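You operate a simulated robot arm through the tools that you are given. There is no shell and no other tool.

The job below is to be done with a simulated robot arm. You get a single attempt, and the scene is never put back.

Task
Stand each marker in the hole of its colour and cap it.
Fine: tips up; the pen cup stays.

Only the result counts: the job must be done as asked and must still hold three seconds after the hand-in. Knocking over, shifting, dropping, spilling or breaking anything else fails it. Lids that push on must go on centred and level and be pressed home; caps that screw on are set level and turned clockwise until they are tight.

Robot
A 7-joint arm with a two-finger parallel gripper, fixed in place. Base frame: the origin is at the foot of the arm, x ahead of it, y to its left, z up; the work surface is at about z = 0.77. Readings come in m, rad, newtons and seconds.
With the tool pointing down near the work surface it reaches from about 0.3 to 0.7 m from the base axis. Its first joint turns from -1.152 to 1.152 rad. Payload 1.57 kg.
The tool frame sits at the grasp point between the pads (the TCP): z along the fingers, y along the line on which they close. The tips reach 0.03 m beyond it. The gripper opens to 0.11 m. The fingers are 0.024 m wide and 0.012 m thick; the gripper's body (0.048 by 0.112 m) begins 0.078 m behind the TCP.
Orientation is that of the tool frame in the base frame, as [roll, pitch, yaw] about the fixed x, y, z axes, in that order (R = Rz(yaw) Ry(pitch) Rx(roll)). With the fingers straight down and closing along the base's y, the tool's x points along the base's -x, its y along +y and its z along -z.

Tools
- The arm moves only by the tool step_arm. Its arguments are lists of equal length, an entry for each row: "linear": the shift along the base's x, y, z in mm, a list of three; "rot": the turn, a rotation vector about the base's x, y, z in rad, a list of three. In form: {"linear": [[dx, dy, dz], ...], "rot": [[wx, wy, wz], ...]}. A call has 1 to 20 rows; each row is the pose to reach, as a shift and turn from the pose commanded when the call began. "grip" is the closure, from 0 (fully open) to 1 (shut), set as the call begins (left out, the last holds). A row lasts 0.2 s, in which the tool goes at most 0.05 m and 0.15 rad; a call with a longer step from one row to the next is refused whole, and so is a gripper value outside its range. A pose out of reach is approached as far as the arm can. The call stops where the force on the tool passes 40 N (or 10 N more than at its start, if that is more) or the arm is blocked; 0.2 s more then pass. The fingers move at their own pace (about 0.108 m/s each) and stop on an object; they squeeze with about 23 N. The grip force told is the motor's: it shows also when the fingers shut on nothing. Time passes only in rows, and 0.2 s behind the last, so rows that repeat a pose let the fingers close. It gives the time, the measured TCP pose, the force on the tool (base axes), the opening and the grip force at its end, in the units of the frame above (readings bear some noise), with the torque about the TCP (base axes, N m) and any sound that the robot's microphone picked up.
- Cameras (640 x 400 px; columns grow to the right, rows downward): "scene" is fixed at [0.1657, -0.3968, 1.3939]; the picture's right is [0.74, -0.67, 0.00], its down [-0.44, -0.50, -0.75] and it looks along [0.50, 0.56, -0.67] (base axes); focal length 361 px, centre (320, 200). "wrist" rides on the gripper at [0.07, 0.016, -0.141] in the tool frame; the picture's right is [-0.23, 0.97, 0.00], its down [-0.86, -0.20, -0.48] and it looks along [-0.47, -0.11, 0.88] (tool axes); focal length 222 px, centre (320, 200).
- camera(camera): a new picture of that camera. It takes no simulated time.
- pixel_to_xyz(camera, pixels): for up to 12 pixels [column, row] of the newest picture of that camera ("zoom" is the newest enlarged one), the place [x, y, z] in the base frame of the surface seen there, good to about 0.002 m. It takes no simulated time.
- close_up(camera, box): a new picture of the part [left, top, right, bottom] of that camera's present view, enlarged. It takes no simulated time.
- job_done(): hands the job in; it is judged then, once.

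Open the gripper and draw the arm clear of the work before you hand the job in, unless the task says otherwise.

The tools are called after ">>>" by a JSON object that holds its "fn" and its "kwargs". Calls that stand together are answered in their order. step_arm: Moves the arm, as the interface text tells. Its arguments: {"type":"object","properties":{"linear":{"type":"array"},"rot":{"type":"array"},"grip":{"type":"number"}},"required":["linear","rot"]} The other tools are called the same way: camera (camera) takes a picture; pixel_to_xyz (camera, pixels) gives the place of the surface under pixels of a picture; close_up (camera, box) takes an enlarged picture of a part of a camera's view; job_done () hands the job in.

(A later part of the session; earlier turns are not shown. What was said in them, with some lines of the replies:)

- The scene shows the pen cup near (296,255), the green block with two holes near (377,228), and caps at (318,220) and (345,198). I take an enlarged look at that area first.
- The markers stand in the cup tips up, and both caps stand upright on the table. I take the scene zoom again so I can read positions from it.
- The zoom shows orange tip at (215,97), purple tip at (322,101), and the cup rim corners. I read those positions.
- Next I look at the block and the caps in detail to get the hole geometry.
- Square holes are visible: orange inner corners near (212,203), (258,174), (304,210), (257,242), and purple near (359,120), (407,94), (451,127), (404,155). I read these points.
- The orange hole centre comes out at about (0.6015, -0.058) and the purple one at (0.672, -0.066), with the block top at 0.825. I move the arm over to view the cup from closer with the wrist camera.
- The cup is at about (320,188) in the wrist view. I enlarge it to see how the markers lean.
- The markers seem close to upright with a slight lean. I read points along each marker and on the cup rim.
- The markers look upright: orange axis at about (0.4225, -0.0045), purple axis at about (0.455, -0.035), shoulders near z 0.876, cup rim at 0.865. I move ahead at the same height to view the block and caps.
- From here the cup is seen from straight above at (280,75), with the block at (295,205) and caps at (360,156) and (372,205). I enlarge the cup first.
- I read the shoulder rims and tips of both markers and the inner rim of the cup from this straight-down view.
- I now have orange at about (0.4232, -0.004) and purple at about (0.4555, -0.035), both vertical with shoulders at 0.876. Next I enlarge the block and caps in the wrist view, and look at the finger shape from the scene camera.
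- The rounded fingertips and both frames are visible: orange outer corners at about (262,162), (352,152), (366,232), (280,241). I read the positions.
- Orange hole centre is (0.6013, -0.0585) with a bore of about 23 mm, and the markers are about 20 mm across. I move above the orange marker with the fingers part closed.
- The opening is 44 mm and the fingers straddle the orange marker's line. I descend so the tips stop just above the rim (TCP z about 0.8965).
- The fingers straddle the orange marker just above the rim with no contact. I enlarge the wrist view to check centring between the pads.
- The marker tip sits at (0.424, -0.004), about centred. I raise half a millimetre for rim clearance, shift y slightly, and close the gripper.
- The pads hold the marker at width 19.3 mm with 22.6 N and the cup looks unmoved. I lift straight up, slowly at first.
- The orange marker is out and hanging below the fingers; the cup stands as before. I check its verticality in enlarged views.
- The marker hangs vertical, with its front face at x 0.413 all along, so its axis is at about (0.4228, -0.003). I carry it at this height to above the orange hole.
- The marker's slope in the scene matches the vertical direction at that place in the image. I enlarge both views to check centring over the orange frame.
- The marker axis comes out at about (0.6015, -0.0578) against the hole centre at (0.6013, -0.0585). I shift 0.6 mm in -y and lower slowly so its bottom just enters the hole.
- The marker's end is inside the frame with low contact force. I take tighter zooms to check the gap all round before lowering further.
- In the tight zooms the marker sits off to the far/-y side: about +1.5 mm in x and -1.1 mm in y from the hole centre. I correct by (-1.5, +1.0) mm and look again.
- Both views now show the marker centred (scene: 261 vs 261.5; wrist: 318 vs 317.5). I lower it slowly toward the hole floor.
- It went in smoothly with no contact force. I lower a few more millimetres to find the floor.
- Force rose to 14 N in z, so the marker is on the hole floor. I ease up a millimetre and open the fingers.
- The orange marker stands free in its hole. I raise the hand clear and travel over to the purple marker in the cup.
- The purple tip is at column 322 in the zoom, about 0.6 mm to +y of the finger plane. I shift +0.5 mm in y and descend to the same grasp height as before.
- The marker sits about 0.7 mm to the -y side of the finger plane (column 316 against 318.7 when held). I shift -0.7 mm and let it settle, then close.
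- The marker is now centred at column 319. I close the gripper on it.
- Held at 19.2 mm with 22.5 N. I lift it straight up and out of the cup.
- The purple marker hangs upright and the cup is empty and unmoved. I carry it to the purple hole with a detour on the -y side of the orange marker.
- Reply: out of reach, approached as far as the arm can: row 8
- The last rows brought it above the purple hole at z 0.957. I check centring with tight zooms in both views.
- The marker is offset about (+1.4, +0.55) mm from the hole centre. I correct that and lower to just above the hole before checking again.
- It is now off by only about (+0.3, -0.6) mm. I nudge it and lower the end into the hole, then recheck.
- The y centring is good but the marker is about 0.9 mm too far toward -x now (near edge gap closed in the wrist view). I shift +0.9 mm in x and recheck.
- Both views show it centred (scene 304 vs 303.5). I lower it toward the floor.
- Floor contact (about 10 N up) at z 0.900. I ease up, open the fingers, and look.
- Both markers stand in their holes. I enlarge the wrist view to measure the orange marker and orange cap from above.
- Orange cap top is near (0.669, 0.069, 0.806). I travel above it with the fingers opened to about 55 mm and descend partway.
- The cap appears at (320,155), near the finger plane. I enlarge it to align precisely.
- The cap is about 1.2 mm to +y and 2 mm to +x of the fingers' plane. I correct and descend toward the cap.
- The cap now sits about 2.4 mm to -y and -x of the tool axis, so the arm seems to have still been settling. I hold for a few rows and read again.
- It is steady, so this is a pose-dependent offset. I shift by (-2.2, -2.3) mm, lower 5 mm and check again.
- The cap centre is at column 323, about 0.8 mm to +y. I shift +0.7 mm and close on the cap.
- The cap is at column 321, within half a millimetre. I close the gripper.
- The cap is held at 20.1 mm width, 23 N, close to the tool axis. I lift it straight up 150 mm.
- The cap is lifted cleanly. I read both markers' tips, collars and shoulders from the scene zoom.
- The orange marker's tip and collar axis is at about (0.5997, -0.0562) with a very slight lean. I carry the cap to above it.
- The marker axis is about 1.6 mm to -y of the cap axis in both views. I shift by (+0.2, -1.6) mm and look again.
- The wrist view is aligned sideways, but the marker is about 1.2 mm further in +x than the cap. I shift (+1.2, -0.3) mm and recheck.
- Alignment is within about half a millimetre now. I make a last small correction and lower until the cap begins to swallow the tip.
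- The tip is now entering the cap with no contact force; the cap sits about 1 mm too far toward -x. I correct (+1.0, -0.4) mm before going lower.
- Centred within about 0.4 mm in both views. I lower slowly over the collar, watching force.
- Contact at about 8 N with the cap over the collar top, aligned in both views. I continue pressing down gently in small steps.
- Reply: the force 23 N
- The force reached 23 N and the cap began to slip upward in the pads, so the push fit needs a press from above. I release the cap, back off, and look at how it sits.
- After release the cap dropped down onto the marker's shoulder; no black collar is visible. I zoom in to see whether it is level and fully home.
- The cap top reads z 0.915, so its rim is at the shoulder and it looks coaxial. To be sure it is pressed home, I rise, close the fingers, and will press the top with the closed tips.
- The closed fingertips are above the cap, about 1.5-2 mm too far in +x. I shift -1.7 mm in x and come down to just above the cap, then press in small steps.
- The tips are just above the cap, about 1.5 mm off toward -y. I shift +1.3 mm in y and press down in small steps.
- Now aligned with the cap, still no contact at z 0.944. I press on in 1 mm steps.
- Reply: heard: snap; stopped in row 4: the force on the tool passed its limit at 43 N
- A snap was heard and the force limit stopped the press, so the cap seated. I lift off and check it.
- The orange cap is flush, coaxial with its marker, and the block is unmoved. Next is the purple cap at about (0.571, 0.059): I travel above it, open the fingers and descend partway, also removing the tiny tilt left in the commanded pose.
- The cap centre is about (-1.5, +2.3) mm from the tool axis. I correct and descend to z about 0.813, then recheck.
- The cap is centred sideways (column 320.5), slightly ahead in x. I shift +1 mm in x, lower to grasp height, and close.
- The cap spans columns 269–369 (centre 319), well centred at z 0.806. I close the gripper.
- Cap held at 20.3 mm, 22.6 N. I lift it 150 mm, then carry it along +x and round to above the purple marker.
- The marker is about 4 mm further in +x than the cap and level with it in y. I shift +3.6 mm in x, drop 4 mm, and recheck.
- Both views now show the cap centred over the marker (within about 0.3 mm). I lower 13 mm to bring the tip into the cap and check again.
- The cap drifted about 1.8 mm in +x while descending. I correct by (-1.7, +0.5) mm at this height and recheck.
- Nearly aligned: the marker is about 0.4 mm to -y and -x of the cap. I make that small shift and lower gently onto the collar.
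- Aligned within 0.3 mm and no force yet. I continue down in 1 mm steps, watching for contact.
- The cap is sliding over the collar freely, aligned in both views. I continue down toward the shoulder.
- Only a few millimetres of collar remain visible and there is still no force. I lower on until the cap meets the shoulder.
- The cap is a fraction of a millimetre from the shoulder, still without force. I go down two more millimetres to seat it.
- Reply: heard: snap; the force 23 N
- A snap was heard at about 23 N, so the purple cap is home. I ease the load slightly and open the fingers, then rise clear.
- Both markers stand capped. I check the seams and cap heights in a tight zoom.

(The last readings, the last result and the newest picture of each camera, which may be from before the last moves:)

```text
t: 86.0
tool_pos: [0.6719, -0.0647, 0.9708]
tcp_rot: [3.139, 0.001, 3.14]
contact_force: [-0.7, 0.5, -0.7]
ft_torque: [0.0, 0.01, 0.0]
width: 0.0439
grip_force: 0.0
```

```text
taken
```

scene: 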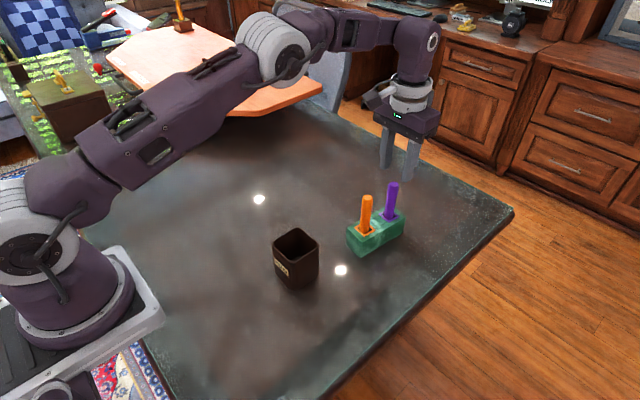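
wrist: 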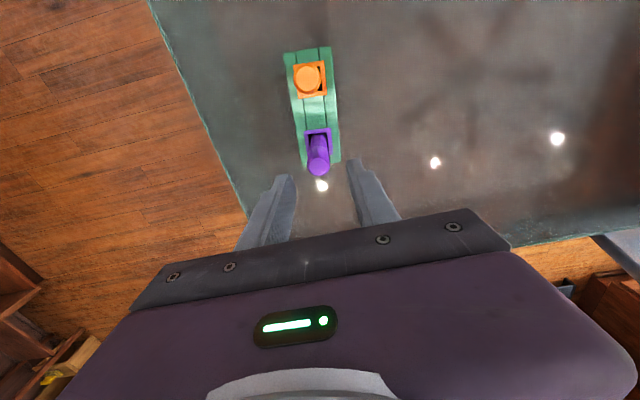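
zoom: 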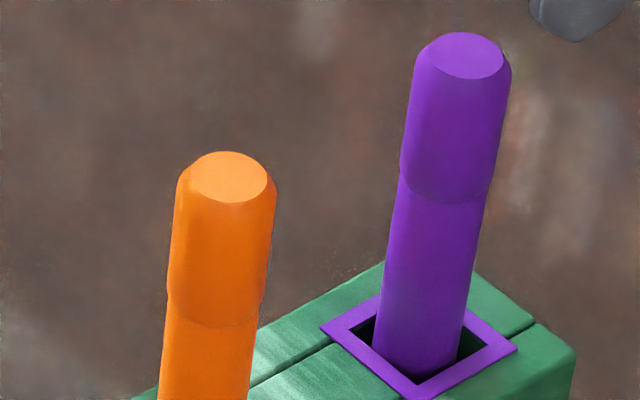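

Caps are flush on both barrels and the cup stands where it was. I check the cap-top heights, then draw the arm clear toward +y and back, opening the gripper fully.

>>> {"fn": "pixel_to_xyz", "kwargs": {"camera": "zoom", "pixels": [[228, 178], [465, 60], [450, 55], [240, 185]]}}

>>> {"fn": "step_arm", "kwargs": {"linear": [[0, 30, 5], [0, 70, 10], [-10, 110, 15], [-40, 140, 25], [-80, 150, 40], [-120, 150, 60], [-165, 150, 75], [-210, 150, 90], [-250, 150, 100], [-250, 150, 100]], "rot": [[0, 0, 0], [0, 0, 0], [0, 0, 0], [0, 0, 0], [0, 0, 0], [0, 0, 0], [0, 0, 0], [0, 0, 0], [0, 0, 0], [0, 0, 0]]}}

>>> {"fn": "step_arm", "kwargs": {"linear": [[0, 0, 0], [0, 0, 0], [0, 0, 0]], "rot": [[0, 0, 0], [0, 0, 0], [0, 0, 0]], "grip": 0}}

>>> {"fn": "camera", "kwargs": {"camera": "scene"}}

>>> {"fn": "close_up", "kwargs": {"camera": "scene", "box": [255, 170, 425, 300]}}

```text
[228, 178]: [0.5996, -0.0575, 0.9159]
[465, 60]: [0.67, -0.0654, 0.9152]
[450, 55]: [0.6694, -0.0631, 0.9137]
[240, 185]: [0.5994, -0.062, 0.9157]
```

```text
t: 88.2
tool_pos: [0.422, 0.0837, 1.0701]
tcp_rot: [3.141, -0.001, 3.141]
contact_force: [-0.7, -0.9, 0.6]
ft_torque: [0.01, 0.01, -0.01]
width: 0.0437
grip_force: 0.1
```

```text
t: 89.0
tool_pos: [0.4222, 0.0822, 1.0703]
tcp_rot: [3.139, 0.001, -3.141]
contact_force: [-0.4, -0.7, -0.3]
ft_torque: [0.01, 0.02, 0.01]
width: 0.11
grip_force: 0.1
```

```text
taken
```

scene: 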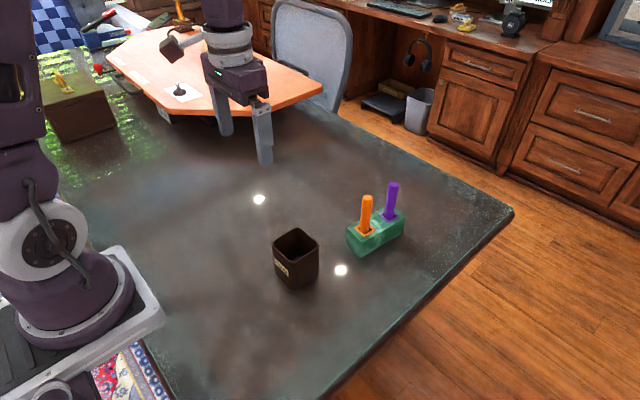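

```text
3.08 times, centred on (340, 235) of scene
```

zoom: 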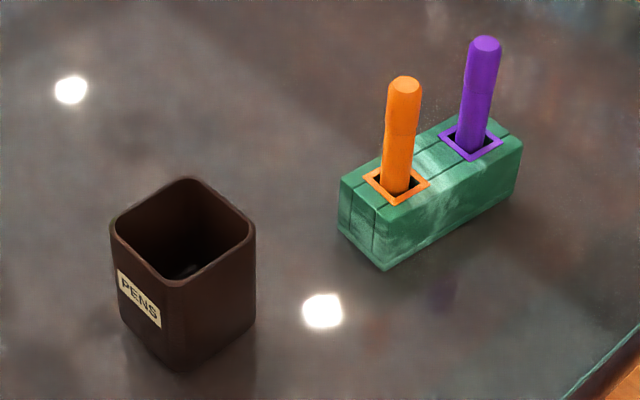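

Both cap tops read about z 0.9155, and the markers stand capped in their matching holes. The cup and block are where they started, and the arm is clear with the gripper open. I hand the job in.

>>> {"fn": "job_done", "kwargs": {}}

```text
The job is handed in.
```

The job is handed in: each marker stands tip up in the hole of its own colour with its cap on. I don't have the judge's result.

- **Caps:** I heard a snap as each one seated, and both tops read the same height, about z 0.9155. The purple cap went on straight from the gripper. The orange one caught on the collar, so I let go, it dropped into place, and I pressed it home from above.
- **Marker lean:** both markers tilt very slightly, by one to two degrees, because the holes are a few millimetres wider than the barrels.
- **Cup and block:** neither shows any movement in the pictures from before and after.
- **Arm:** it is drawn well clear of the work, with the gripper fully open.
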